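You operate a simulated robot arm through the tools that you are given. There is no shell and no other tool. Be economical: measure what you need, move in short steps, check, and stop when the job is done.

The job below is to be done with a simulated two-armed robot. You get a single attempt, and the scene is never put back.

## Task
Lap the blue disc 3 strokes, then the yellow disc 3 strokes.
Fine: one at a time in the lapping holder, by the lapping knob and its display; put the first back, leave the second in. Set down upright: what you pick out.

Only the result counts: the job must be done as asked and must still hold three seconds after the hand-in. Knocking over, shifting, dropping, spilling or breaking anything else fails it.

## Robot
Two 7-joint arms with two-finger parallel grippers on one trunk, on a base that drives. Base frame: it is fixed to the floor where the robot stands at the start and does not move with it; the origin is under the middle of the robot, x ahead of it, y to its left, z up. Lengths are in m, angles in degrees, forces in N, time in s.
The left shoulder is at the start at [0.05, 0.187, 1.11], the right one opposite. With the tool pointing down near the work surface each hand reaches from about 0.1 to 0.66 m from the robot's upright axis, wherever it stands, measured 20 degrees to its own side. Places, roughly: black latch [0.5, 0.5, 0.9]; blue air handle [0.5, 1, 0.8]; blue valve [0.5, 1, 0.75]; gland lever [0.7, 0.6, 0.9]; green valve [0.5, 1.25, 0.75]; lapping display [0.7, 0, 0.8]; lapping holder [0.6, 0, 0.8]; lapping knob [0.5, 0, 0.8]; long spring [0.5, 1.25, 0.75]; red inlet handle [0.5, 0.7, 0.8]; red valve [0.5, 1.25, 0.75]; red wheel [0.6, 0.7, 0.9]; short spring [0.5, 1.5, 0.75]; yellow clamp [0.6, 0.8, 0.9]; yellow vent button [0.5, 0.8, 0.8]. Payload 3.43 kg a hand.
The TCP of each hand is the grasp point between the finger pads, 0.03 m short of the fingertips. In the tool frame z runs along the fingers and y along their closing line. Largest opening 0.094 m; finger width 0.028, thickness 0.01; the body of the gripper, 0.05 by 0.096 m, starts 0.055 m behind the TCP.
Orientation is that of the tool frame in the base frame, as a unit quaternion [x, y, z, w]. With the fingers straight down and closing along the base's y, the tool's x points along the base's -x, its y along +y and its z along -z.

## Interface
- The arms move only by the tool move_arm. It takes "left_increments", "right_increments" or both (then of equal length, played together; a hand with none holds still); each is a list of rows, each a list of 7 numbers: the shift along the tool's x, y, z in m, then the turn, a rotation vector about the tool's x, y, z in degrees, then the opening, from 0 (shut) to 1 (fully open). In form: [[tx, ty, tz, wx, wy, wz, grip], ...]. A call has 1 to 8 rows; each row is the pose to reach, as a shift and turn from the pose commanded when the call began, along the tool's axes at that moment. Rows are played at 5 a second. More than 0.05 m and 8.6 degrees between two rows, or a gripper value outside its range, and nothing of the call is played. Where a pose cannot be reached the arm comes as near as it can. A force on the tool above 90 N (or 10 N above the force at the start of the call, whichever is more), or a blocked arm, ends the call early, and 0.2 s more pass. The fingers move at their own pace (about 0.153 m/s each) and stop on an object; they squeeze with about 38 N. The grip force told is the motor's: it shows also when the fingers shut on nothing. Time passes only in rows, and 0.2 s behind the last, so rows that repeat a pose let the fingers close. The reply holds the time, the measured pose of the TCP, the force on the tool along the base axes, the opening and the grip force, in the units named above and with some noise, with the torque about the TCP (base axes, N m) and any sound that the robot's microphone picked up, and new pictures: "show" is both (left out), scene, wrist or none (wrist: the cameras of the hands that moved).
- Cameras (640 x 400 px; columns grow to the right, rows downward): "scene" is now at [0.1489, 0.0177, 1.2885]; the picture's right is [0.18, -0.98, 0.00], its down [-0.41, -0.08, -0.91] and it looks along [0.89, 0.17, -0.41] (base axes); focal length 240 px, centre (320, 200). "left" rides on the left gripper at [0.076, -0.014, -0.103] in its tool frame; the picture's right is [0.18, 0.98, 0.00], its down [-0.75, 0.14, -0.64] and it looks along [-0.63, 0.12, 0.77] (tool axes); focal length 243 px, centre (320, 200). "right" rides on the right gripper at [0.076, 0.014, -0.102] in its tool frame; the picture's right is [-0.18, 0.98, 0.00], its down [-0.75, -0.14, -0.64] and it looks along [-0.63, -0.12, 0.77] (tool axes); focal length 243 px, centre (320, 200).
- raise_lower(by): slides the trunk up (or, below 0, down) by that many m; the arms and the scene camera ride with it, the base frame stays. It gives what a move gives, with no picture.
- steer(legs): drives the robot by 1 to 6 legs, each [ahead, left, turn to the left] in m, m and degrees, along the robot's own axes; the way and the turn of a leg run together, so that a leg with both is an arc; at most 1.5 m and 180 degrees a leg. The arms and the cameras ride along, it lands a little off, and it stops where it bumps. It gives what a move gives, and a new picture of the scene camera.
- turn_head(pan, tilt): turns the head with the scene camera to pan (to the left, within 80 degrees either way) and tilt (down, from -29 to 69), counted from straight ahead of the robot. It gives what a move gives, and a new picture of the scene camera.
- point_at(camera, pixels): for up to 12 pixels [column, row] of the newest picture of that camera ("zoom" is the newest enlarged one), the place [x, y, z] in the base frame of the surface seen there, good to about 0.003 m. No time passes.
- inspect(camera, box): a new picture of the part [left, top, right, bottom] of that camera's present view, enlarged. No time passes.
- close_job(): hands the job in; it is judged then, once.

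Work in short steps. Measure before you move; look again where a grasp or a placing could have gone wrong, and mend it. You have 80 turns and 260 pictures in all, those below and enlarged ones among them. Open the grippers and draw the arms clear of the work before you hand the job in, unless the task says otherwise; then end with one line.

The tools are called after "Request:" as name(argument=value, ...) on one line, values as JSON. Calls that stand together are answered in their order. move_arm: Moves the arms, as the interface text tells. Its arguments: {"type":"object","properties":{"left_increments":{"type":"array","items":{"type":"array","items":{"type":"number"}}},"right_increments":{"type":"array","items":{"type":"array","items":{"type":"number"}}},"show":{"type":"string","enum":["both","scene","wrist","none"]}},"required":[]} The other tools are called the same way: raise_lower (by) slides the trunk up or down; steer (legs) drives the base; turn_head (pan, tilt) turns the head that bears the scene camera; point_at (camera, pixels) gives the place of the surface under pixels of a picture; inspect (camera, box) takes an enlarged picture of a part of a camera's view; close_job () hands the job in.

At the start:

```text
clock: 0.0
left_tool_pos: [0.4306, 0.1761, 1.1829]
left_tool_rot: [-0.001, 1.0, 0.0, 0.0]
left_ft_force: [-0.2, 0.2, -0.7]
left_ft_torque: [0.03, -0.02, 0.02]
left_grip_width: 0.0942
left_grip_force: 0.1
right_tool_pos: [0.331, -0.087, 1.1788]
right_tool_rot: [0.001, 1.0, 0.0, 0.0]
right_ft_force: [-0.2, -0.5, 0.0]
right_ft_torque: [0.02, -0.01, -0.04]
right_grip_width: 0.0938
right_grip_force: 0.0
trunk travel left (down, up): [-0.325, 0.107]
robot x, y, heading: [-0.0039, 0.0011, -0.2]
head pan, tilt: [10.7, 24.5]
```

scene: 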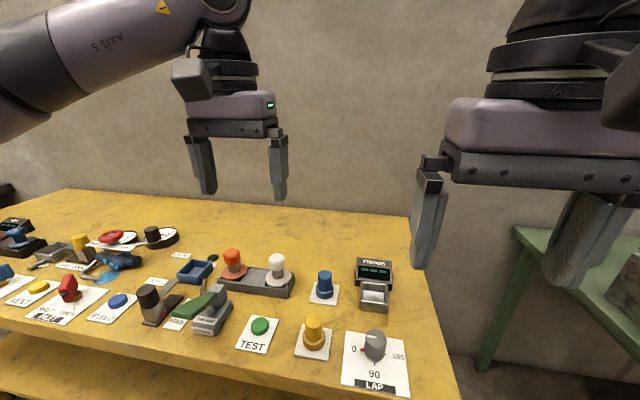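
right: 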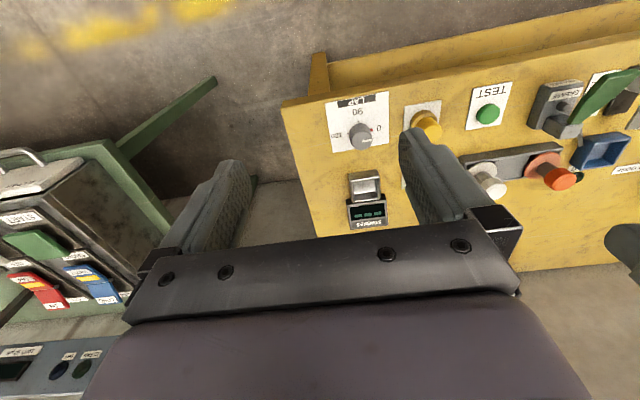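
left: 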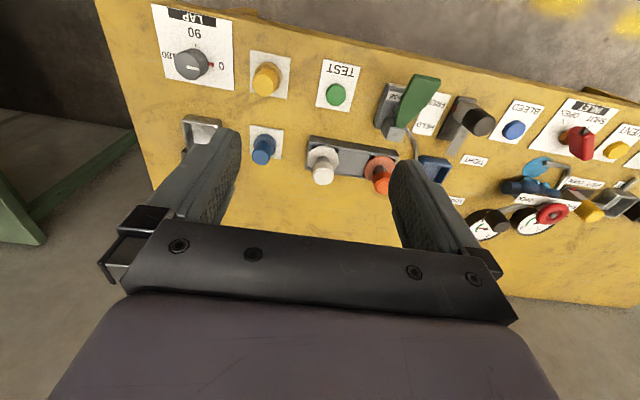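

The scene shows the blue disc (323,287), yellow disc (313,335), holder (374,295), display (374,272) and knob (374,345). I enlarge that area and measure.

Request:
inspect(camera="scene", box=[270, 240, 430, 400])

Request:
point_at(camera="scene", pixels=[[324, 273], [323, 285], [322, 299], [314, 319], [314, 333], [314, 348], [376, 335], [374, 285], [375, 296], [373, 305], [360, 370], [350, 310]])

```text
2.50 times, centred on (350, 320) of scene
```

zoom: 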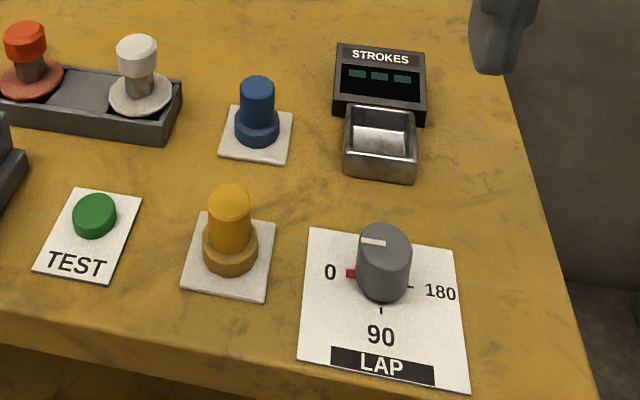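

```text
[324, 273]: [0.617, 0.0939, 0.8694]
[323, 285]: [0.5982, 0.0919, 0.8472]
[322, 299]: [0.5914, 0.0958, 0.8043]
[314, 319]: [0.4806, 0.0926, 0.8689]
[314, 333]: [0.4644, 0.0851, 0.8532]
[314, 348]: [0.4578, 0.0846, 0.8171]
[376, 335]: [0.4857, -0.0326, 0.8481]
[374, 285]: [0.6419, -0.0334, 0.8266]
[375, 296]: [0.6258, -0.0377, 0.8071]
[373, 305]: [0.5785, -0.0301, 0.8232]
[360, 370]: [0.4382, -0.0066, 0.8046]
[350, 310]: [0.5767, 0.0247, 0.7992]
```

The display shows dashes. I zoom in tighter for accurate centres.

Request:
inspect(camera="scene", box=[290, 255, 410, 330])

Request:
inspect(camera="right", box=[310, 80, 470, 240])

Request:
inspect(camera="left", box=[140, 0, 300, 180])

```text
5.33 times, centred on (350, 292) of scene
```

zoom: 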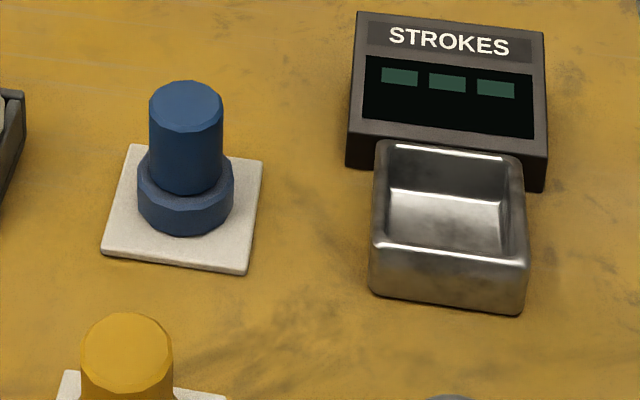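

```text
2.50 times, centred on (390, 160) of right
```

zoom: 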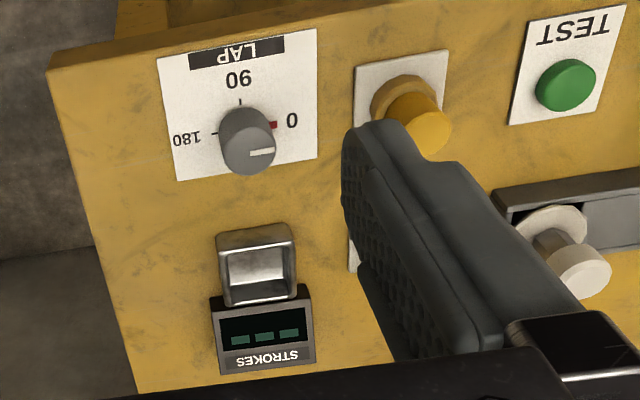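

```text
2.22 times, centred on (220, 90) of left
```

zoom: 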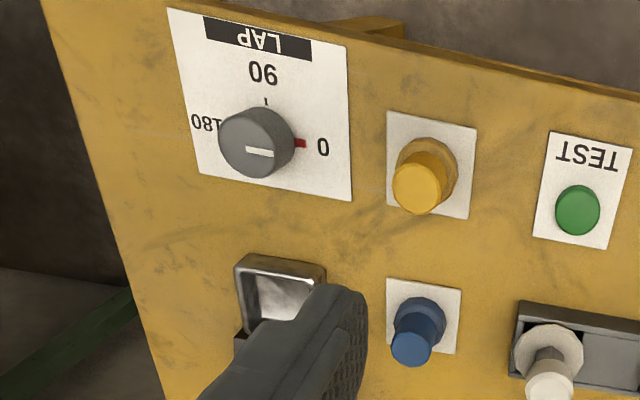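

Request:
point_at(camera="zoom", pixels=[[258, 140], [420, 188], [414, 347], [240, 262], [322, 262], [260, 300], [250, 150], [268, 150], [446, 165], [410, 155], [441, 315], [400, 310]])

Request:
point_at(camera="left", pixels=[[251, 62], [283, 55], [279, 98], [247, 92], [250, 128], [279, 130], [280, 156]])

```text
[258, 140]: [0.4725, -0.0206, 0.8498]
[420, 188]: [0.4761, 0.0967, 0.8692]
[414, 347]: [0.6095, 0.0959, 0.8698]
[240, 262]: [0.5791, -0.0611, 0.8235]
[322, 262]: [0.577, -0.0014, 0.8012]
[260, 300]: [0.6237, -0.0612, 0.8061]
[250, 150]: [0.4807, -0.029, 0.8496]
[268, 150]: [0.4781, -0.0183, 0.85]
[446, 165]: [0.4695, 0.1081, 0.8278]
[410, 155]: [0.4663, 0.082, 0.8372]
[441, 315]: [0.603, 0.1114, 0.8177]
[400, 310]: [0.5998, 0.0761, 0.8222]
```

```text
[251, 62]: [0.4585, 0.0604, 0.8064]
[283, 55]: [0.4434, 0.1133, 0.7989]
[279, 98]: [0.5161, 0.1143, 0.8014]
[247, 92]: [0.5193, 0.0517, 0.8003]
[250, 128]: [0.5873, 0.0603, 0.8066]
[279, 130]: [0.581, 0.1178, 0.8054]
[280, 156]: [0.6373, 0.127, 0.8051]
```

Request:
inspect(camera="scene", box=[350, 275, 398, 315])

```text
10.00 times, centred on (374, 295) of scene
```

zoom: 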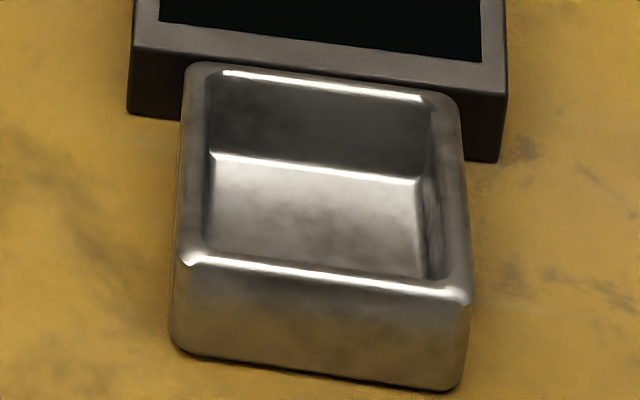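

Request:
point_at(camera="zoom", pixels=[[200, 255], [455, 285], [330, 272], [205, 72], [440, 95], [320, 82], [195, 160], [452, 190], [218, 160], [418, 185], [320, 215], [320, 340]])

```text
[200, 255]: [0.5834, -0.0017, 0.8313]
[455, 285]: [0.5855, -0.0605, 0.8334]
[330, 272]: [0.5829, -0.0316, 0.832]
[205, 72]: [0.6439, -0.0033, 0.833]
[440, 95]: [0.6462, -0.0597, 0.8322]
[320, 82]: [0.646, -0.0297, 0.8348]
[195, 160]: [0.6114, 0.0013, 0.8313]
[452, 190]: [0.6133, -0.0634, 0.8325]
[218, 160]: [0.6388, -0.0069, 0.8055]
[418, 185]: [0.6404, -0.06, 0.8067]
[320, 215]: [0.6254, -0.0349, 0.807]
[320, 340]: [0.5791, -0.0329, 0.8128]
```

Holder centre is about (0.614,-0.031), floor 0.806, rim 0.832; blue stem about (0.606,0.095). Holder is slightly beyond comfortable reach, so I drive ahead 0.08 m, then remeasure.

Request:
steer(legs=[[0.08, 0, 0]])

Request:
turn_head(pan=0, tilt=50)

```text
clock: 1.1
left_tool_pos: [0.5116, 0.1761, 1.1832]
left_tool_rot: [0.0, 1.0, 0.0, 0.0]
left_ft_force: [-0.1, -0.6, -0.7]
left_ft_torque: [0.04, 0.0, 0.0]
left_grip_width: 0.0942
left_grip_force: 0.0
right_tool_pos: [0.4117, -0.0887, 1.1782]
right_tool_rot: [0.001, 1.0, 0.001, 0.0]
right_ft_force: [0.3, 1.0, -0.2]
right_ft_torque: [-0.01, 0.01, -0.02]
right_grip_width: 0.0937
right_grip_force: 0.1
trunk travel left (down, up): [-0.325, 0.107]
robot x, y, heading: [0.0829, 0.0026, 0.1]
head pan, tilt: [10.7, 24.5]
```

scene: 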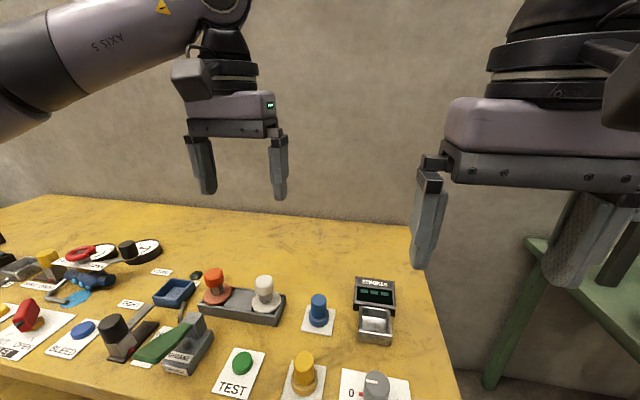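

```text
clock: 2.0
left_tool_pos: [0.512, 0.1766, 1.1839]
left_tool_rot: [0.0, 1.0, 0.0, 0.001]
left_ft_force: [-0.1, 0.0, 0.1]
left_ft_torque: [0.0, -0.02, -0.01]
left_grip_width: 0.0939
left_grip_force: 0.0
right_tool_pos: [0.4123, -0.0874, 1.178]
right_tool_rot: [0.001, 1.0, 0.001, 0.001]
right_ft_force: [-0.5, -0.2, 0.4]
right_ft_torque: [0.02, 0.03, 0.04]
right_grip_width: 0.094
right_grip_force: 0.0
trunk travel left (down, up): [-0.325, 0.107]
robot x, y, heading: [0.0814, -0.0002, 0.0]
head pan, tilt: [0.0, 50.0]
```

scene: 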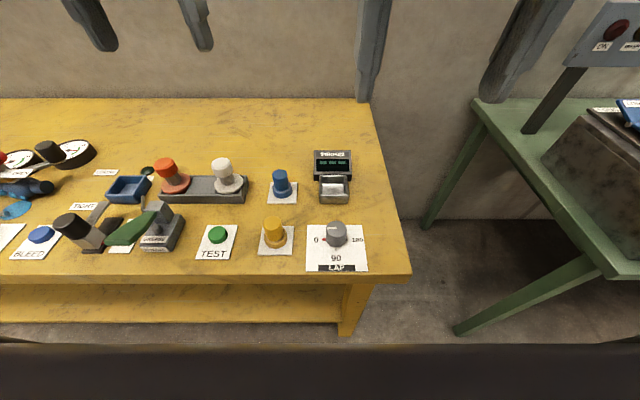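

Good overhead view now; I zoom in on the work area to measure the stems and holder.

Request:
inspect(camera="scene", box=[250, 140, 378, 220])

```text
5.00 times, centred on (314, 180) of scene
```

zoom: 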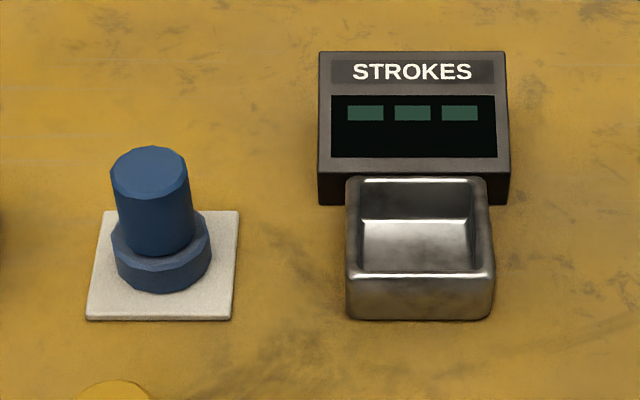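

Request:
point_at(camera="zoom", pixels=[[149, 150], [148, 196], [113, 173], [185, 173], [149, 173], [420, 183], [420, 275], [350, 228], [490, 228], [413, 75], [120, 245], [208, 240]])

Request:
point_at(camera="scene", pixels=[[271, 224], [337, 227], [221, 164], [233, 178]])

```text
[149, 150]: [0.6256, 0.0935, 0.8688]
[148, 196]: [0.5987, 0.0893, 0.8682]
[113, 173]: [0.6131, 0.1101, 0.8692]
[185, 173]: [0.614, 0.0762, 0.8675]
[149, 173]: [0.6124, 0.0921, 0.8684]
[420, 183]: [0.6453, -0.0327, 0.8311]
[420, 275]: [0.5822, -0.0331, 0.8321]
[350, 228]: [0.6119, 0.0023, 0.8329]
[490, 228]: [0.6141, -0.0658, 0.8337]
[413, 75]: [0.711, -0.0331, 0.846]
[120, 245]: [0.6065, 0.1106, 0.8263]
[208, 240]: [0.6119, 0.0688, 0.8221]
```

```text
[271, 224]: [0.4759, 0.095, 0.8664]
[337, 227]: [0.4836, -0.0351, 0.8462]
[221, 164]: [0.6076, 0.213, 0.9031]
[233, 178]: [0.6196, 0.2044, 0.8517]
```

Blue stem centre is (0.612,0.092), top 0.869. Left hand goes above it at z≈0.96.

Request:
move_arm(left_increments=[[-0.017, -0.014, 0.037, 0, 0, 0, 0.7], [-0.034, -0.028, 0.074, 0, 0, 0, 0.7], [-0.05, -0.042, 0.112, 0, 0, 0, 0.7], [-0.067, -0.056, 0.149, 0, 0, 0, 0.7], [-0.084, -0.07, 0.186, 0, 0, 0, 0.7], [-0.1, -0.0845, 0.222, 0, 0, 0, 0.7], [-0.1, -0.0845, 0.222, 0, 0, 0, 0.7]])

```text
clock: 3.6
left_tool_pos: [0.6115, 0.0929, 0.962]
left_tool_rot: [0.0, 1.0, 0.001, 0.001]
left_ft_force: [0.4, 0.3, 0.4]
left_ft_torque: [-0.03, 0.0, 0.0]
left_grip_width: 0.0657
left_grip_force: 0.2
right_tool_pos: [0.4111, -0.0868, 1.1785]
right_tool_rot: [0.001, 1.0, 0.001, 0.001]
right_ft_force: [0.9, 1.0, -0.6]
right_ft_torque: [-0.01, 0.0, -0.01]
right_grip_width: 0.0941
right_grip_force: 0.2
trunk travel left (down, up): [-0.325, 0.107]
robot x, y, heading: [0.0823, -0.001, -0.0]
head pan, tilt: [0.0, 50.0]
```

scene: 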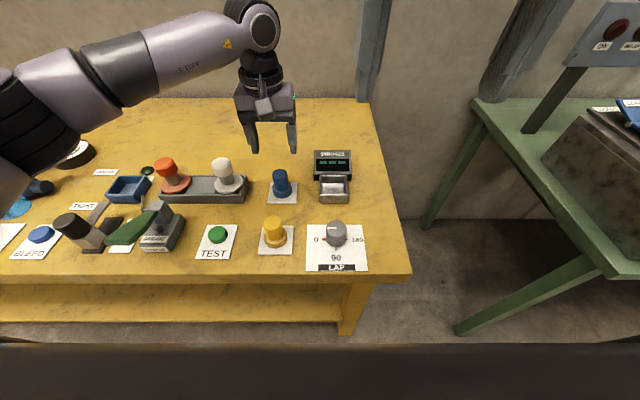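
left: 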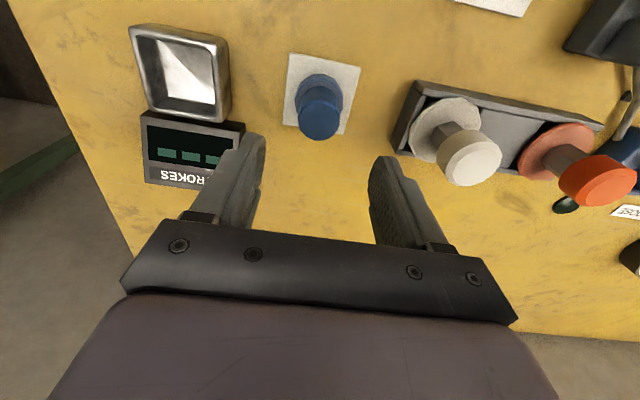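

Aligned; descend to TCP z≈0.865 and then close.

Request:
move_arm(left_increments=[[0, -0.0005, 0.033, 0, 0, 0, 0.7], [0, -0.0005, 0.066, 0, 0, 0, 0.7], [0, -0.0005, 0.096, 0, 0, 0, 0.7], [0, -0.0005, 0.096, 0, 0, 0, 0.7], [0, -0.0005, 0.096, 0, 0, 0, 0], [0, -0.0005, 0.096, 0, 0, 0, 0], [0, -0.0005, 0.096, 0, 0, 0, 0]])

```text
clock: 5.2
left_tool_pos: [0.6106, 0.0906, 0.8661]
left_tool_rot: [0.0, 1.0, 0.0, 0.001]
left_ft_force: [1.4, 0.1, 0.3]
left_ft_torque: [-0.01, -0.01, 0.02]
left_grip_width: 0.0378
left_grip_force: 38.4
right_tool_pos: [0.4113, -0.0876, 1.1789]
right_tool_rot: [0.0, 1.0, 0.001, 0.0]
right_ft_force: [-0.4, 1.2, -0.8]
right_ft_torque: [-0.02, 0.05, -0.03]
right_grip_width: 0.094
right_grip_force: 0.1
trunk travel left (down, up): [-0.325, 0.107]
robot x, y, heading: [0.079, 0.0016, 0.1]
head pan, tilt: [0.0, 50.0]
```

scene: 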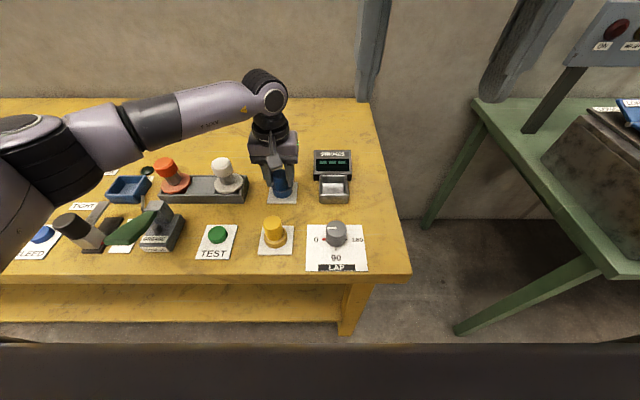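
left: 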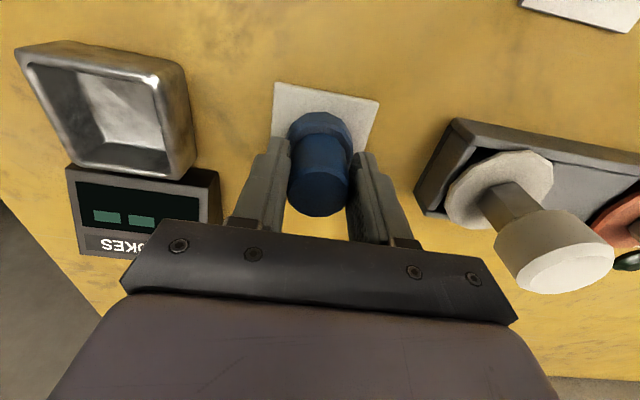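

Gripped at 0.038. I lift 0.06 and carry it over the holder.

Request:
move_arm(left_increments=[[0, 0, -0.03, 0, 0, 0, 0], [0, 0, -0.065, 0, 0, 0, 0], [-0.001, -0.04, -0.065, 0, 0, 0, 0], [-0.002, -0.08, -0.065, 0, 0, 0, 0], [-0.003, -0.123, -0.065, 0, 0, 0, 0], [-0.003, -0.123, -0.065, 0, 0, 0, 0]])

Request:
inspect(camera="scene", box=[266, 110, 394, 220])

```text
clock: 6.6
left_tool_pos: [0.6168, -0.0333, 0.9319]
left_tool_rot: [-0.001, 1.0, 0.001, 0.001]
left_ft_force: [0.5, -0.5, -3.3]
left_ft_torque: [-0.01, -0.01, -0.02]
left_grip_width: 0.0373
left_grip_force: 38.6
right_tool_pos: [0.411, -0.0874, 1.1782]
right_tool_rot: [0.001, 1.0, 0.001, -0.001]
right_ft_force: [0.3, 0.4, -0.5]
right_ft_torque: [-0.03, 0.03, -0.01]
right_grip_width: 0.0942
right_grip_force: 0.0
trunk travel left (down, up): [-0.325, 0.107]
robot x, y, heading: [0.0841, -0.0007, -0.1]
head pan, tilt: [0.0, 50.0]
```

scene: 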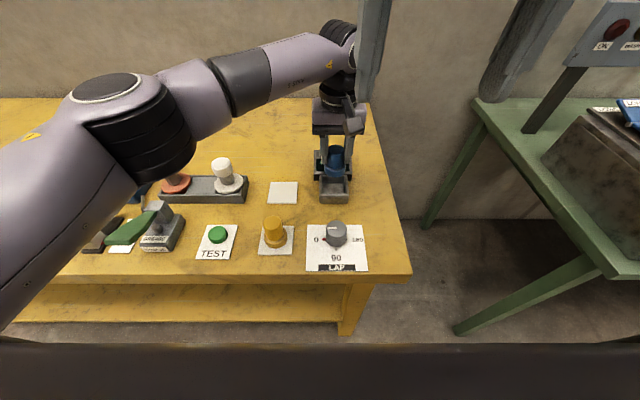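
left: 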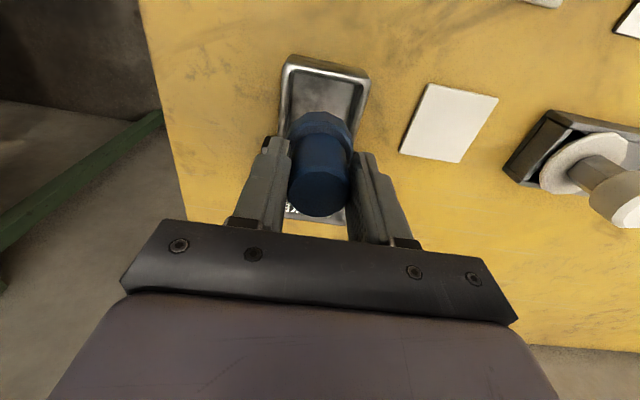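

```text
3.64 times, centred on (330, 165) of scene
```

zoom: 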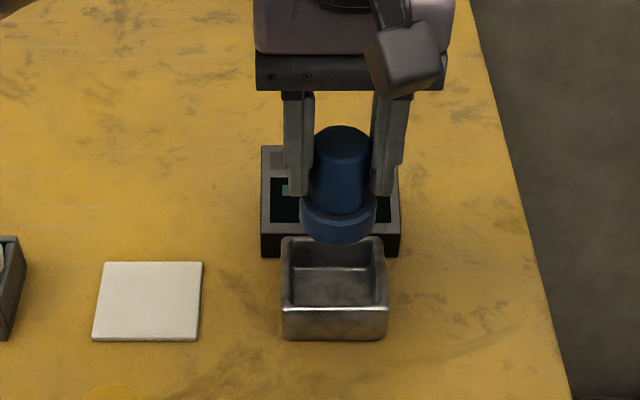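

I measure the disc and holder positions before lowering.

Request:
point_at(camera="zoom", pixels=[[343, 128], [343, 158], [338, 210], [303, 215], [374, 212], [317, 200], [338, 240], [285, 275], [385, 275], [335, 307]])

```text
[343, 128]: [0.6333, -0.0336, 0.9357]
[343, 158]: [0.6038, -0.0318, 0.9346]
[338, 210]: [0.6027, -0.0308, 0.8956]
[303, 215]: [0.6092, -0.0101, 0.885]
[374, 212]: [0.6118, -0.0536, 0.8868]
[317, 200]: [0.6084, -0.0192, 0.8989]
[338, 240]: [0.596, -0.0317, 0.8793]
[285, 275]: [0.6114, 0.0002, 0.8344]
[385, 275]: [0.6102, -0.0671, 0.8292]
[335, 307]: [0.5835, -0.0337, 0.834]
```

Disc is about 3 mm far in x; correct and lower to z≈0.868, then final millimetres.

Request:
move_arm(left_increments=[[0.003, 0, 0.02, 0, 0, 0, 0], [0.003, 0, 0.04, 0, 0, 0, 0], [0.003, 0, 0.055, 0, 0, 0, 0], [0.003, 0, 0.062, 0, 0, 0, 0], [0.003, 0, 0.0645, 0, 0, 0, 0], [0.003, 0, 0.0645, 0, 0, 0, 0]])

Request:
inspect(camera="scene", box=[266, 110, 394, 220])

```text
clock: 8.0
left_tool_pos: [0.6114, -0.0303, 0.867]
left_tool_rot: [0.0, 1.0, 0.001, 0.001]
left_ft_force: [0.7, 1.1, 0.2]
left_ft_torque: [0.01, -0.03, -0.02]
left_grip_width: 0.0375
left_grip_force: 37.1
right_tool_pos: [0.41, -0.0875, 1.1783]
right_tool_rot: [0.001, 1.0, 0.001, 0.002]
right_ft_force: [-0.2, 0.5, -0.7]
right_ft_torque: [-0.01, 0.02, -0.04]
right_grip_width: 0.0939
right_grip_force: 0.1
trunk travel left (down, up): [-0.325, 0.107]
robot x, y, heading: [0.0813, -0.0009, -0.2]
head pan, tilt: [0.0, 50.0]
```

scene: 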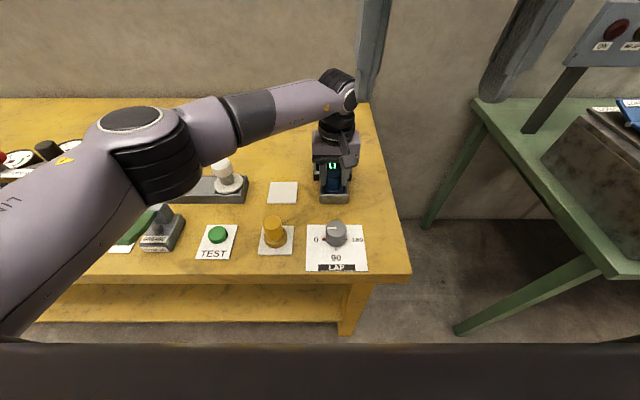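
left: 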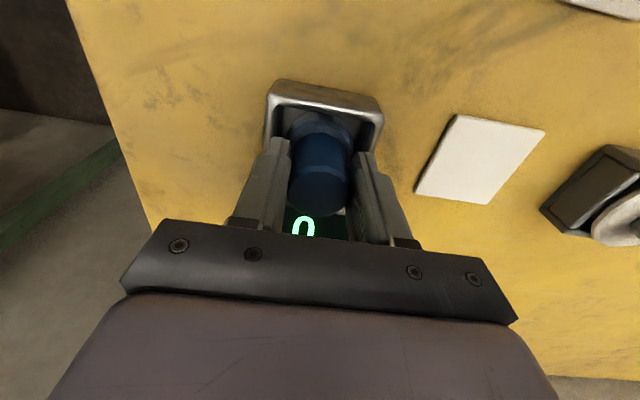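

```text
3.64 times, centred on (330, 165) of scene
```

zoom: 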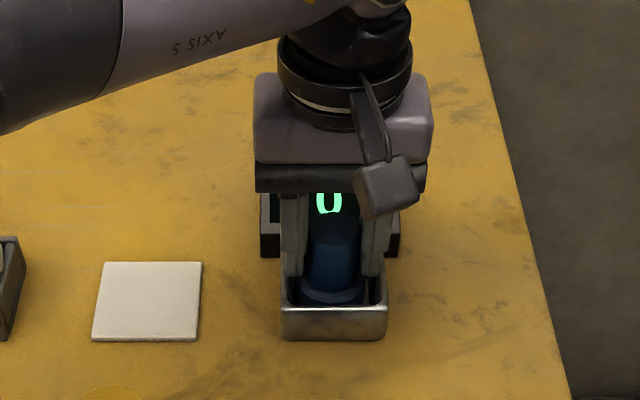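

Display lit "0": disc seated. Open slightly, rise, and move left clear.

Request:
move_arm(left_increments=[[0, 0, 0.001, 0, 0, 0, 0.0], [0, 0, 0.001, 0, 0, 0, 0.65], [0, 0, 0.001, 0, 0, 0, 0.65], [0, 0, -0.03, 0, 0, 0, 0.65], [0, 0, -0.07, 0, 0, 0, 0.65], [0.01, 0.02, -0.115, 0, 0, 0, 0.65], [0.025, 0.06, -0.14, 0, 0, 0, 0.65], [0.04, 0.105, -0.15, 0, 0, 0, 0.65]])

Request:
move_arm(left_increments=[[0.02, 0.045, 0, 0, 0, 0, 0.65], [0.04, 0.09, 0, 0, 0, 0, 0.65], [0.06, 0.135, 0, 0, 0, 0, 0.65], [0.06, 0.16, 0, 0, 0, 0, 0.65]], show="scene")

Request:
inspect(camera="scene", box=[298, 145, 378, 275])

```text
refused: row 6 steps farther than a row can; nothing moved
```

```text
clock: 9.0
left_tool_pos: [0.5545, 0.1267, 0.8651]
left_tool_rot: [-0.001, 1.0, 0.001, 0.0]
left_ft_force: [-0.5, 0.2, 0.1]
left_ft_torque: [-0.01, 0.0, -0.02]
left_grip_width: 0.0613
left_grip_force: 0.0
right_tool_pos: [0.411, -0.0884, 1.1787]
right_tool_rot: [0.001, 1.0, 0.0, -0.001]
right_ft_force: [-0.2, -0.3, 0.0]
right_ft_torque: [-0.04, 0.0, 0.03]
right_grip_width: 0.0939
right_grip_force: 0.0
trunk travel left (down, up): [-0.325, 0.107]
robot x, y, heading: [0.0803, 0.0009, -0.2]
head pan, tilt: [0.0, 50.0]
```

scene: 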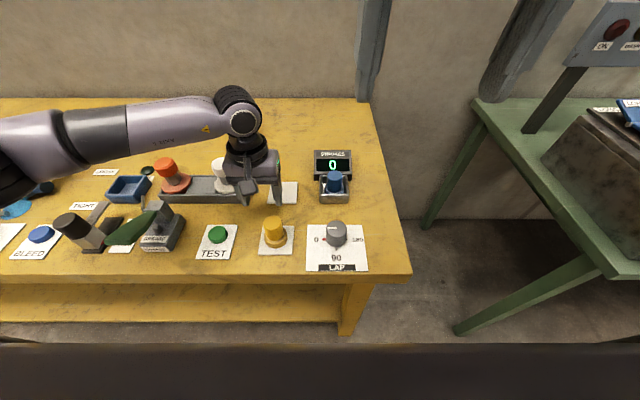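

```text
3.08 times, centred on (338, 210) of scene
```

zoom: 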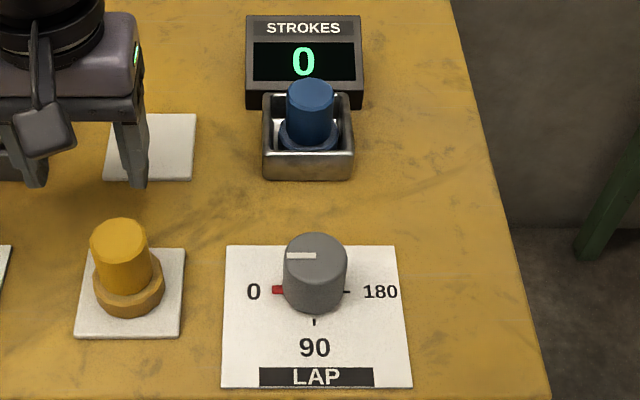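

A lesson: the first call was refused, so the second swept at low height. The disc still looks upright in the holder (display 0); I raise the left hand straight up and check the white valve next to it.

Request:
move_arm(left_increments=[[0, 0, -0.04, 0, 0, 0, 0.65], [0, 0, -0.08, 0, 0, 0, 0.65], [0, 0, -0.12, 0, 0, 0, 0.65], [0, 0.03, -0.15, 0, 0, 0, 0.65], [0, 0.06, -0.18, 0, 0, 0, 0.65], [0, 0.09, -0.2, 0, 0, 0, 0.65], [0, 0.12, -0.2, 0, 0, 0, 0.65]], show="both")

Request:
inspect(camera="scene", box=[140, 140, 380, 290])

```text
clock: 10.6
left_tool_pos: [0.5515, 0.2486, 1.066]
left_tool_rot: [0.0, 1.0, 0.0, 0.0]
left_ft_force: [0.2, 0.2, -0.2]
left_ft_torque: [-0.02, 0.03, -0.05]
left_grip_width: 0.0609
left_grip_force: 0.1
right_tool_pos: [0.4105, -0.0884, 1.1788]
right_tool_rot: [0.0, 1.0, 0.001, 0.001]
right_ft_force: [-0.6, 0.4, 0.3]
right_ft_torque: [-0.03, 0.01, -0.02]
right_grip_width: 0.0939
right_grip_force: 0.1
trunk travel left (down, up): [-0.325, 0.107]
robot x, y, heading: [0.0793, -0.0034, -0.2]
head pan, tilt: [0.0, 50.0]
```

scene: 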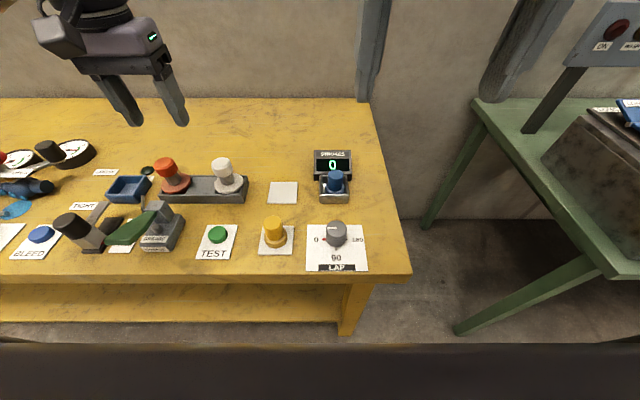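
left: 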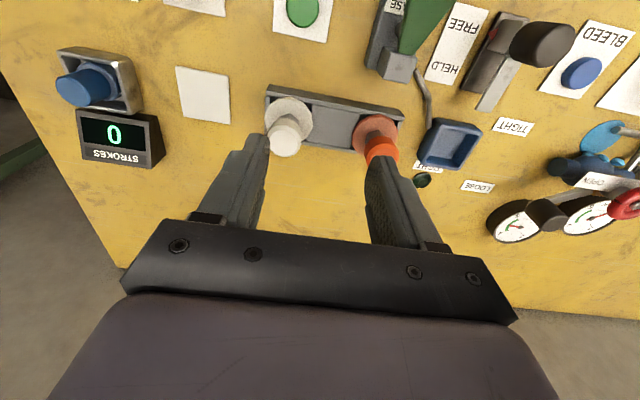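

```text
2.67 times, centred on (260, 215) of scene
```

zoom: 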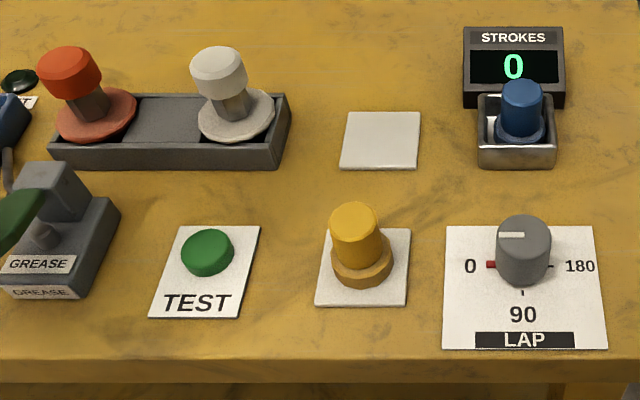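

All neighbours in place. Now the knob: measure its top.

Request:
point_at(camera="zoom", pixels=[[524, 217], [523, 250], [499, 233], [547, 233], [523, 236], [523, 282], [560, 240]])

Request:
move_arm(right_increments=[[-0.009, 0.008, 0.02, 0, 0, 8.5, 1], [-0.018, 0.016, 0.04, 0, 0, 17, 0.8], [-0.027, 0.024, 0.06, 0, 0, 25.5, 0.7], [-0.036, 0.032, 0.08, 0, 0, 34, 0.7], [-0.045, 0.04, 0.1, 0, 0, 42.5, 0.7], [-0.054, 0.046, 0.12, 0, 0, 51, 0.7], [-0.062, 0.052, 0.14, 0, 0, 59.5, 0.7], [-0.066, 0.055, 0.16, 0, 0, 68, 0.7]], show="none")

```text
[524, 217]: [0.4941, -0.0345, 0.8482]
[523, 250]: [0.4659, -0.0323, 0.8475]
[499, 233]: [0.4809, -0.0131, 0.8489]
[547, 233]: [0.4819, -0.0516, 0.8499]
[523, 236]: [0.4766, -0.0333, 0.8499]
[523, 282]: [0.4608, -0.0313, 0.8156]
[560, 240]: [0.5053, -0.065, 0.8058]
```

```text
clock: 12.4
left_tool_pos: [0.5511, 0.2487, 1.0642]
left_tool_rot: [0.0, 1.0, 0.0, 0.001]
left_ft_force: [-0.4, 0.2, -0.6]
left_ft_torque: [0.01, -0.01, 0.01]
left_grip_width: 0.061
left_grip_force: 0.1
right_tool_pos: [0.478, -0.0334, 1.0185]
right_tool_rot: [0.561, 0.828, 0.001, 0.0]
right_ft_force: [0.2, -0.3, 0.5]
right_ft_torque: [0.01, 0.01, -0.01]
right_grip_width: 0.0658
right_grip_force: 0.1
trunk travel left (down, up): [-0.325, 0.107]
robot x, y, heading: [0.0832, 0.0001, 0.1]
head pan, tilt: [0.0, 50.0]
```

Knob centre (0.480,-0.033), top 0.849. Hand is aligned with 68° pre-turn; turn on to 90° and descend to z≈0.845, then close.

Request:
move_arm(right_increments=[[0, 0.001, 0.04, 0, 0, 8, 0.7], [-0.0007, 0.002, 0.08, 0, 0, 16, 0.7], [-0.0007, 0.002, 0.12, 0, 0, 22, 0.7], [-0.0007, 0.002, 0.15, 0, 0, 22, 0.7], [-0.0007, 0.002, 0.1735, 0, 0, 22, 0.7], [-0.0007, 0.002, 0.1735, 0, 0, 22, 0.7]])

Request:
inspect(camera="scene", box=[270, 140, 400, 280])

```text
clock: 13.8
left_tool_pos: [0.5513, 0.2499, 1.0648]
left_tool_rot: [0.0, 1.0, 0.0, 0.001]
left_ft_force: [-0.3, 0.9, 0.1]
left_ft_torque: [0.02, 0.01, 0.01]
left_grip_width: 0.0611
left_grip_force: 0.1
right_tool_pos: [0.479, -0.0297, 0.8427]
right_tool_rot: [0.707, 0.707, 0.001, 0.0]
right_ft_force: [-0.3, 0.1, -0.2]
right_ft_torque: [-0.03, 0.0, 0.02]
right_grip_width: 0.0657
right_grip_force: 0.0
trunk travel left (down, up): [-0.325, 0.107]
robot x, y, heading: [0.0797, -0.0023, 0.2]
head pan, tilt: [0.0, 50.0]
```

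scene: 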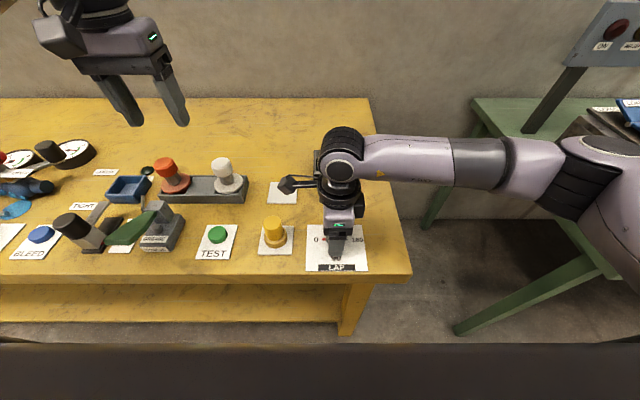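
right: 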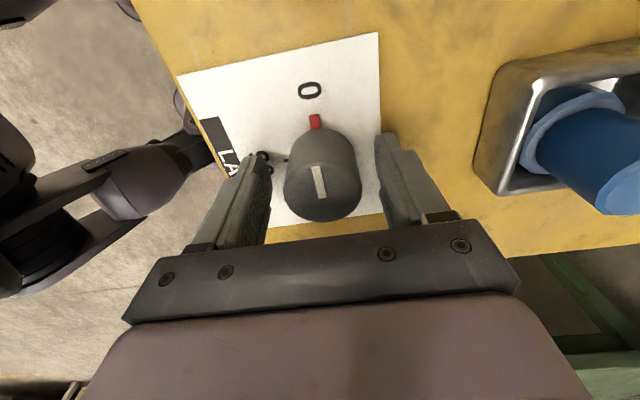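

```text
2.86 times, centred on (335, 210) of scene
```

zoom: 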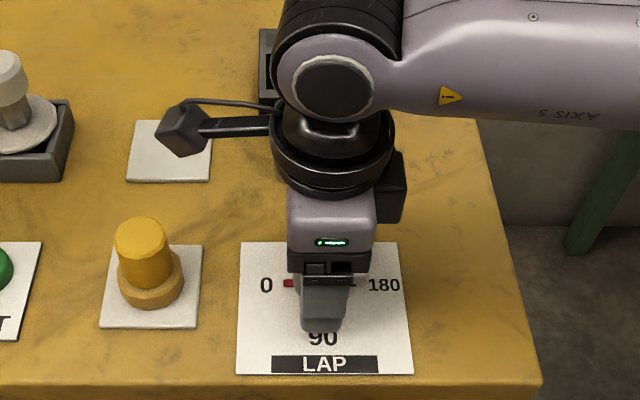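

Fingers straddle the knob. I close on it and turn it CCW (toward 90) by ~40°, watching forces and the display by the left camera.

Request:
move_arm(right_increments=[[-0.0015, 0, 0, 0, 0, 0, 0], [-0.0015, 0, 0, 0, 0, 0, 0], [-0.0015, 0, 0, 0, 0, 0, 0], [-0.0015, 0, 0, 0, 0, -8, 0], [-0.0015, 0, 0, 0, 0, -16, 0], [-0.0015, 0, 0, 0, 0, -24, 0], [-0.0015, 0, 0, 0, 0, -32, 0], [-0.0015, 0, 0, 0, 0, -40, 0]], show="wrist")

Request:
inspect(camera="left", box=[0, 0, 320, 200])

```text
clock: 15.6
left_tool_pos: [0.5522, 0.2502, 1.065]
left_tool_rot: [-0.001, 1.0, 0.0, 0.0]
left_ft_force: [0.1, -0.2, -0.2]
left_ft_torque: [0.01, 0.0, 0.01]
left_grip_width: 0.0612
left_grip_force: 0.1
right_tool_pos: [0.4776, -0.031, 0.8438]
right_tool_rot: [0.421, 0.907, 0.001, -0.002]
right_ft_force: [-1.8, 23.7, -23.2]
right_ft_torque: [-0.62, 0.12, 0.02]
right_grip_width: 0.0418
right_grip_force: 45.0
trunk travel left (down, up): [-0.325, 0.107]
robot x, y, heading: [0.0809, -0.0021, -0.2]
head pan, tilt: [0.0, 50.0]
```

right: 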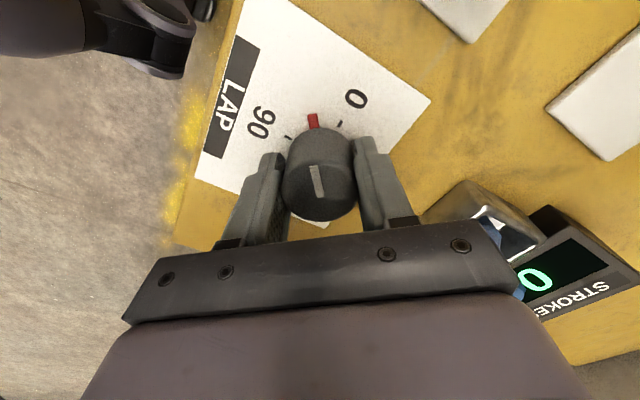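

```text
2.00 times, centred on (160, 100) of left
```

zoom: 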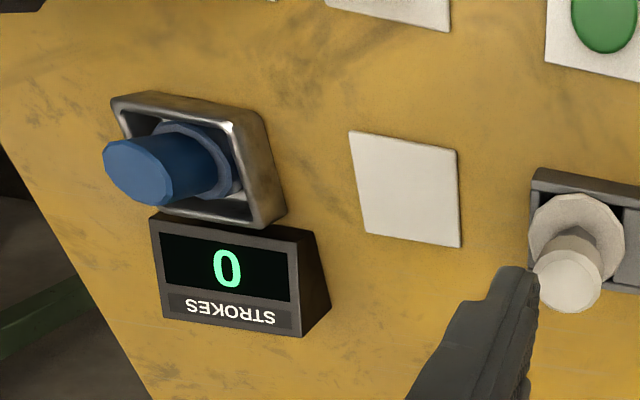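

Knob follows (red pointer ~40°). Small sideways load; I correct 2 mm in y and continue turning 68°.

Request:
move_arm(right_increments=[[0.0015, 0.0013, 0.001, 0, 0, -8.5, 0], [0.0015, 0.0013, 0.001, 0, 0, -17, 0], [0.0015, 0.0013, 0.001, 0, 0, -25.5, 0], [0.0015, 0.0013, 0.001, 0, 0, -34, 0], [0.0015, 0.0013, 0.001, 0, 0, -42.5, 0], [0.0015, 0.0013, 0.001, 0, 0, -51, 0], [0.0015, 0.0013, 0.001, 0, 0, -59.5, 0], [0.0015, 0.0013, 0.001, 0, 0, -68, 0]], show="wrist")

Request:
inspect(camera="left", box=[0, 0, 320, 200])

```text
clock: 17.4
left_tool_pos: [0.5516, 0.2482, 1.0653]
left_tool_rot: [0.0, 1.0, 0.0, 0.001]
left_ft_force: [0.6, 0.3, 0.4]
left_ft_torque: [-0.01, 0.03, 0.01]
left_grip_width: 0.061
left_grip_force: 0.1
right_tool_pos: [0.4781, -0.033, 0.8435]
right_tool_rot: [-0.157, 0.988, 0.001, 0.0]
right_ft_force: [-14.4, -4.5, -16.9]
right_ft_torque: [0.01, 0.14, 0.03]
right_grip_width: 0.0417
right_grip_force: 45.3
trunk travel left (down, up): [-0.325, 0.107]
robot x, y, heading: [0.0829, -0.0025, -0.1]
head pan, tilt: [0.0, 50.0]
```

right: 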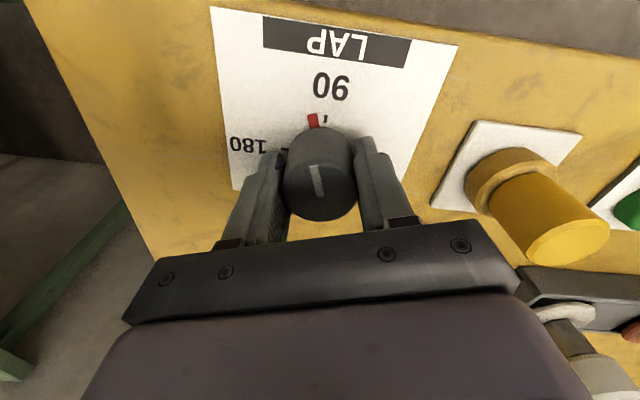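

```text
2.00 times, centred on (160, 100) of left
```

zoom: 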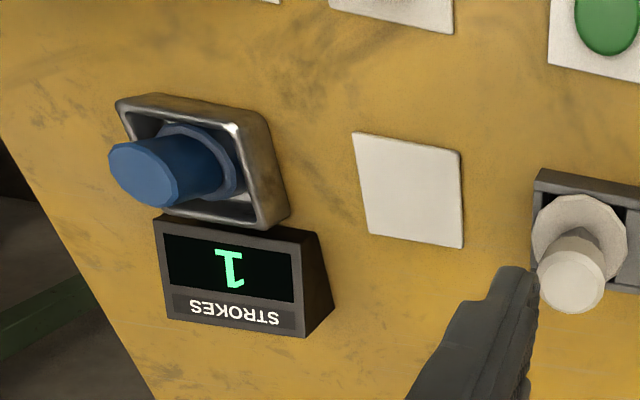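

Display already reads 1 (knob ~108°). I turn back in part, to ~57°, and see how the counter reacts.

Request:
move_arm(right_increments=[[0, 0, 0, 0, 0, 8.5, 0], [0, 0, 0, 0, 0, 17, 0], [0, 0, 0, 0, 0, 25.5, 0], [0, 0, 0, 0, 0, 34, 0], [0, 0, 0, 0, 0, 42.5, 0], [0, 0, 0, 0, 0, 51, 0]], show="none")

Request:
inspect(camera="left", box=[0, 0, 320, 200])

```text
clock: 18.8
left_tool_pos: [0.5509, 0.2491, 1.0652]
left_tool_rot: [-0.001, 1.0, 0.0, 0.001]
left_ft_force: [-0.3, -0.4, -0.4]
left_ft_torque: [-0.02, 0.01, -0.02]
left_grip_width: 0.0612
left_grip_force: 0.1
right_tool_pos: [0.4786, -0.0313, 0.843]
right_tool_rot: [0.286, 0.958, 0.001, 0.0]
right_ft_force: [-10.8, -1.9, -11.6]
right_ft_torque: [-0.62, 1.1, 0.05]
right_grip_width: 0.0417
right_grip_force: 45.3
trunk travel left (down, up): [-0.325, 0.107]
robot x, y, heading: [0.0798, -0.0018, -0.0]
head pan, tilt: [0.0, 50.0]
```

```text
2.00 times, centred on (160, 100) of left
```

zoom: 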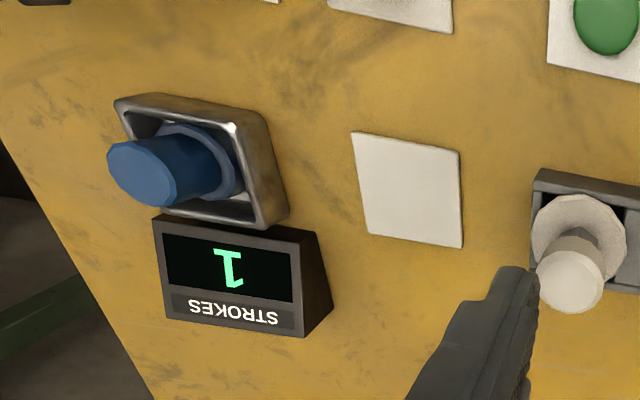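

Still 1. Continue back towards 0 (to ~6°).

Request:
move_arm(right_increments=[[0, 0, 0, 0, 0, 8.5, 0], [0, 0, 0, 0, 0, 17, 0], [0, 0, 0, 0, 0, 25.5, 0], [0, 0, 0, 0, 0, 34, 0], [0, 0, 0, 0, 0, 42.5, 0], [0, 0, 0, 0, 0, 51, 0]], show="wrist")

Request:
inspect(camera="left", box=[0, 0, 320, 200])

```text
clock: 20.2
left_tool_pos: [0.5512, 0.2496, 1.0641]
left_tool_rot: [-0.002, 1.0, -0.001, 0.0]
left_ft_force: [-0.6, -0.3, 0.6]
left_ft_torque: [-0.02, -0.02, 0.0]
left_grip_width: 0.0613
left_grip_force: 0.1
right_tool_pos: [0.4798, -0.031, 0.844]
right_tool_rot: [0.67, 0.742, 0.001, 0.0]
right_ft_force: [-1.9, 9.9, -15.0]
right_ft_torque: [-0.71, 0.35, 0.02]
right_grip_width: 0.042
right_grip_force: 45.8
trunk travel left (down, up): [-0.325, 0.107]
robot x, y, heading: [0.079, 0.0008, 0.0]
head pan, tilt: [0.0, 50.0]
```

right: 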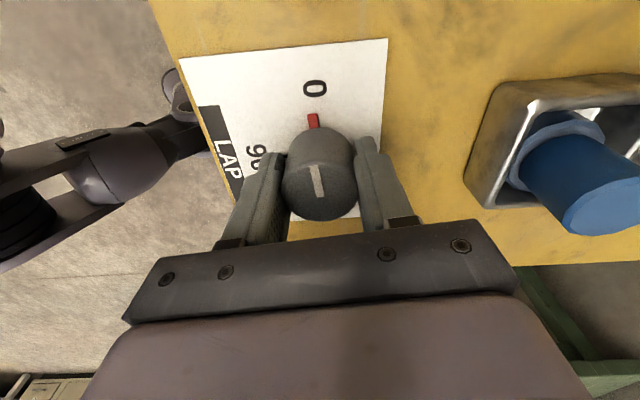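

```text
2.00 times, centred on (160, 100) of left
```

zoom: 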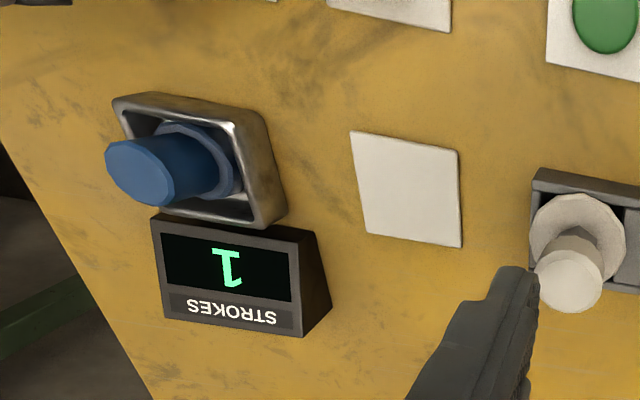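

Still 1 with the knob near 0. Turn forward again.

Request:
move_arm(right_increments=[[0, 0, 0, 0, 0, -8.5, 0], [0, 0, 0, 0, 0, -17, 0], [0, 0, 0, 0, 0, -25.5, 0], [0, 0, 0, 0, 0, -34, 0], [0, 0, 0, 0, 0, -42.5, 0], [0, 0, 0, 0, 0, -51, 0], [0, 0, 0, 0, 0, -59.5, 0], [0, 0, 0, 0, 0, -68, 0]], show="none")

Request:
inspect(camera="left", box=[0, 0, 320, 200])

```text
clock: 22.0
left_tool_pos: [0.5512, 0.2479, 1.0659]
left_tool_rot: [0.0, 1.0, 0.0, -0.001]
left_ft_force: [-0.2, -0.9, 0.4]
left_ft_torque: [0.0, -0.01, 0.02]
left_grip_width: 0.0611
left_grip_force: 0.0
right_tool_pos: [0.4774, -0.0323, 0.8425]
right_tool_rot: [0.138, 0.99, -0.001, -0.002]
right_ft_force: [-8.1, 4.3, -19.9]
right_ft_torque: [0.1, 0.44, 0.0]
right_grip_width: 0.0417
right_grip_force: 44.9
trunk travel left (down, up): [-0.325, 0.107]
robot x, y, heading: [0.0823, 0.0003, 0.0]
head pan, tilt: [0.0, 50.0]
```

```text
2.00 times, centred on (160, 100) of left
```

zoom: 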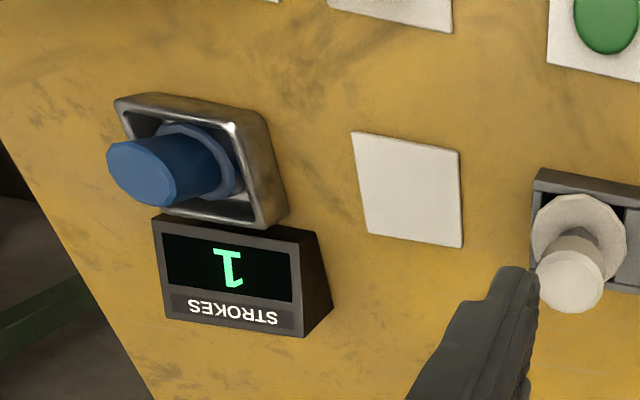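

Knob ~74°, still 1. Continue to ~108° as before.

Request:
move_arm(right_increments=[[0, 0, 0, 0, 0, -8.5, 0], [0, 0, 0, 0, 0, -17, 0], [0, 0, 0, 0, 0, -25.5, 0], [0, 0, 0, 0, 0, -34, 0]], show="none")

Request:
inspect(camera="left", box=[0, 0, 320, 200])

```text
clock: 23.0
left_tool_pos: [0.5509, 0.2473, 1.0656]
left_tool_rot: [0.0, 1.0, 0.0, 0.001]
left_ft_force: [0.4, 0.2, -0.4]
left_ft_torque: [0.04, -0.02, -0.02]
left_grip_width: 0.0612
left_grip_force: 0.1
right_tool_pos: [0.4773, -0.0337, 0.8434]
right_tool_rot: [-0.157, 0.988, -0.001, -0.001]
right_ft_force: [-14.5, -11.0, -10.6]
right_ft_torque: [-0.35, 1.0, 0.02]
right_grip_width: 0.0415
right_grip_force: 45.3
trunk travel left (down, up): [-0.325, 0.107]
robot x, y, heading: [0.0819, -0.0035, -0.2]
head pan, tilt: [0.0, 50.0]
```

```text
2.00 times, centred on (160, 100) of left
```

zoom: 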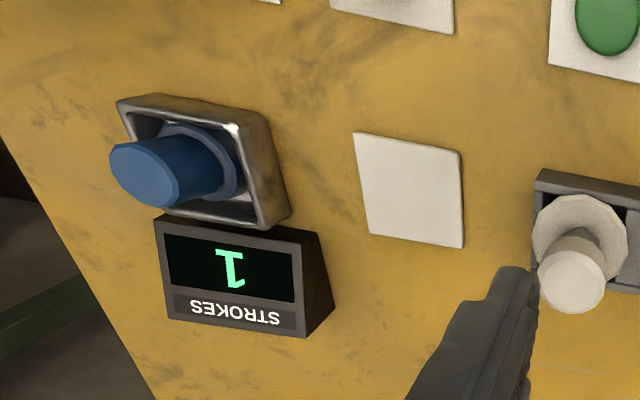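

Still 1 at ~108°. Continue forward in steps and watch.

Request:
move_arm(right_increments=[[0, 0, 0, 0, 0, -8.5, 0], [0, 0, 0, 0, 0, -17, 0], [0, 0, 0, 0, 0, -25.5, 0], [0, 0, 0, 0, 0, -34, 0]], show="wrist")

Request:
inspect(camera="left", box=[0, 0, 320, 200])

```text
clock: 24.0
left_tool_pos: [0.5498, 0.2454, 1.0664]
left_tool_rot: [0.001, 1.0, 0.001, 0.001]
left_ft_force: [0.0, 0.2, -0.1]
left_ft_torque: [-0.01, 0.0, 0.02]
left_grip_width: 0.061
left_grip_force: 0.1
right_tool_pos: [0.4789, -0.0339, 0.8441]
right_tool_rot: [-0.439, 0.899, 0.001, 0.0]
right_ft_force: [-15.9, -19.2, -6.8]
right_ft_torque: [0.69, 0.27, -0.01]
right_grip_width: 0.0419
right_grip_force: 44.9
trunk travel left (down, up): [-0.325, 0.107]
robot x, y, heading: [0.0809, -0.0011, 0.1]
head pan, tilt: [0.0, 50.0]
```

right: 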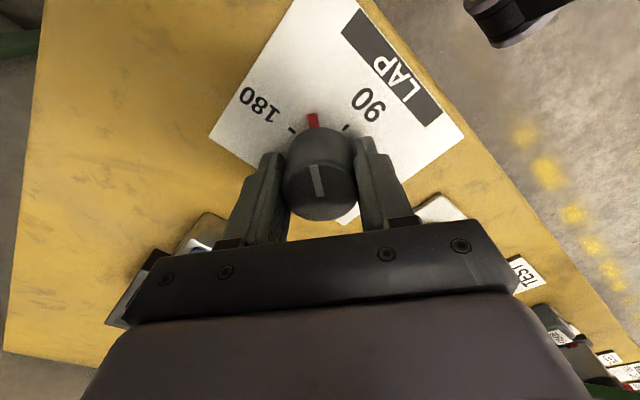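

```text
2.00 times, centred on (160, 100) of left
```

zoom: 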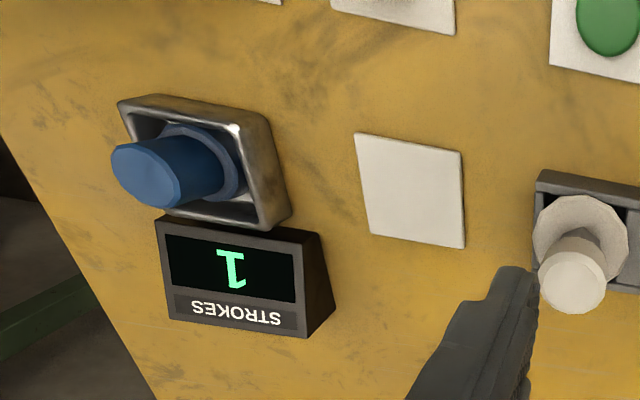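

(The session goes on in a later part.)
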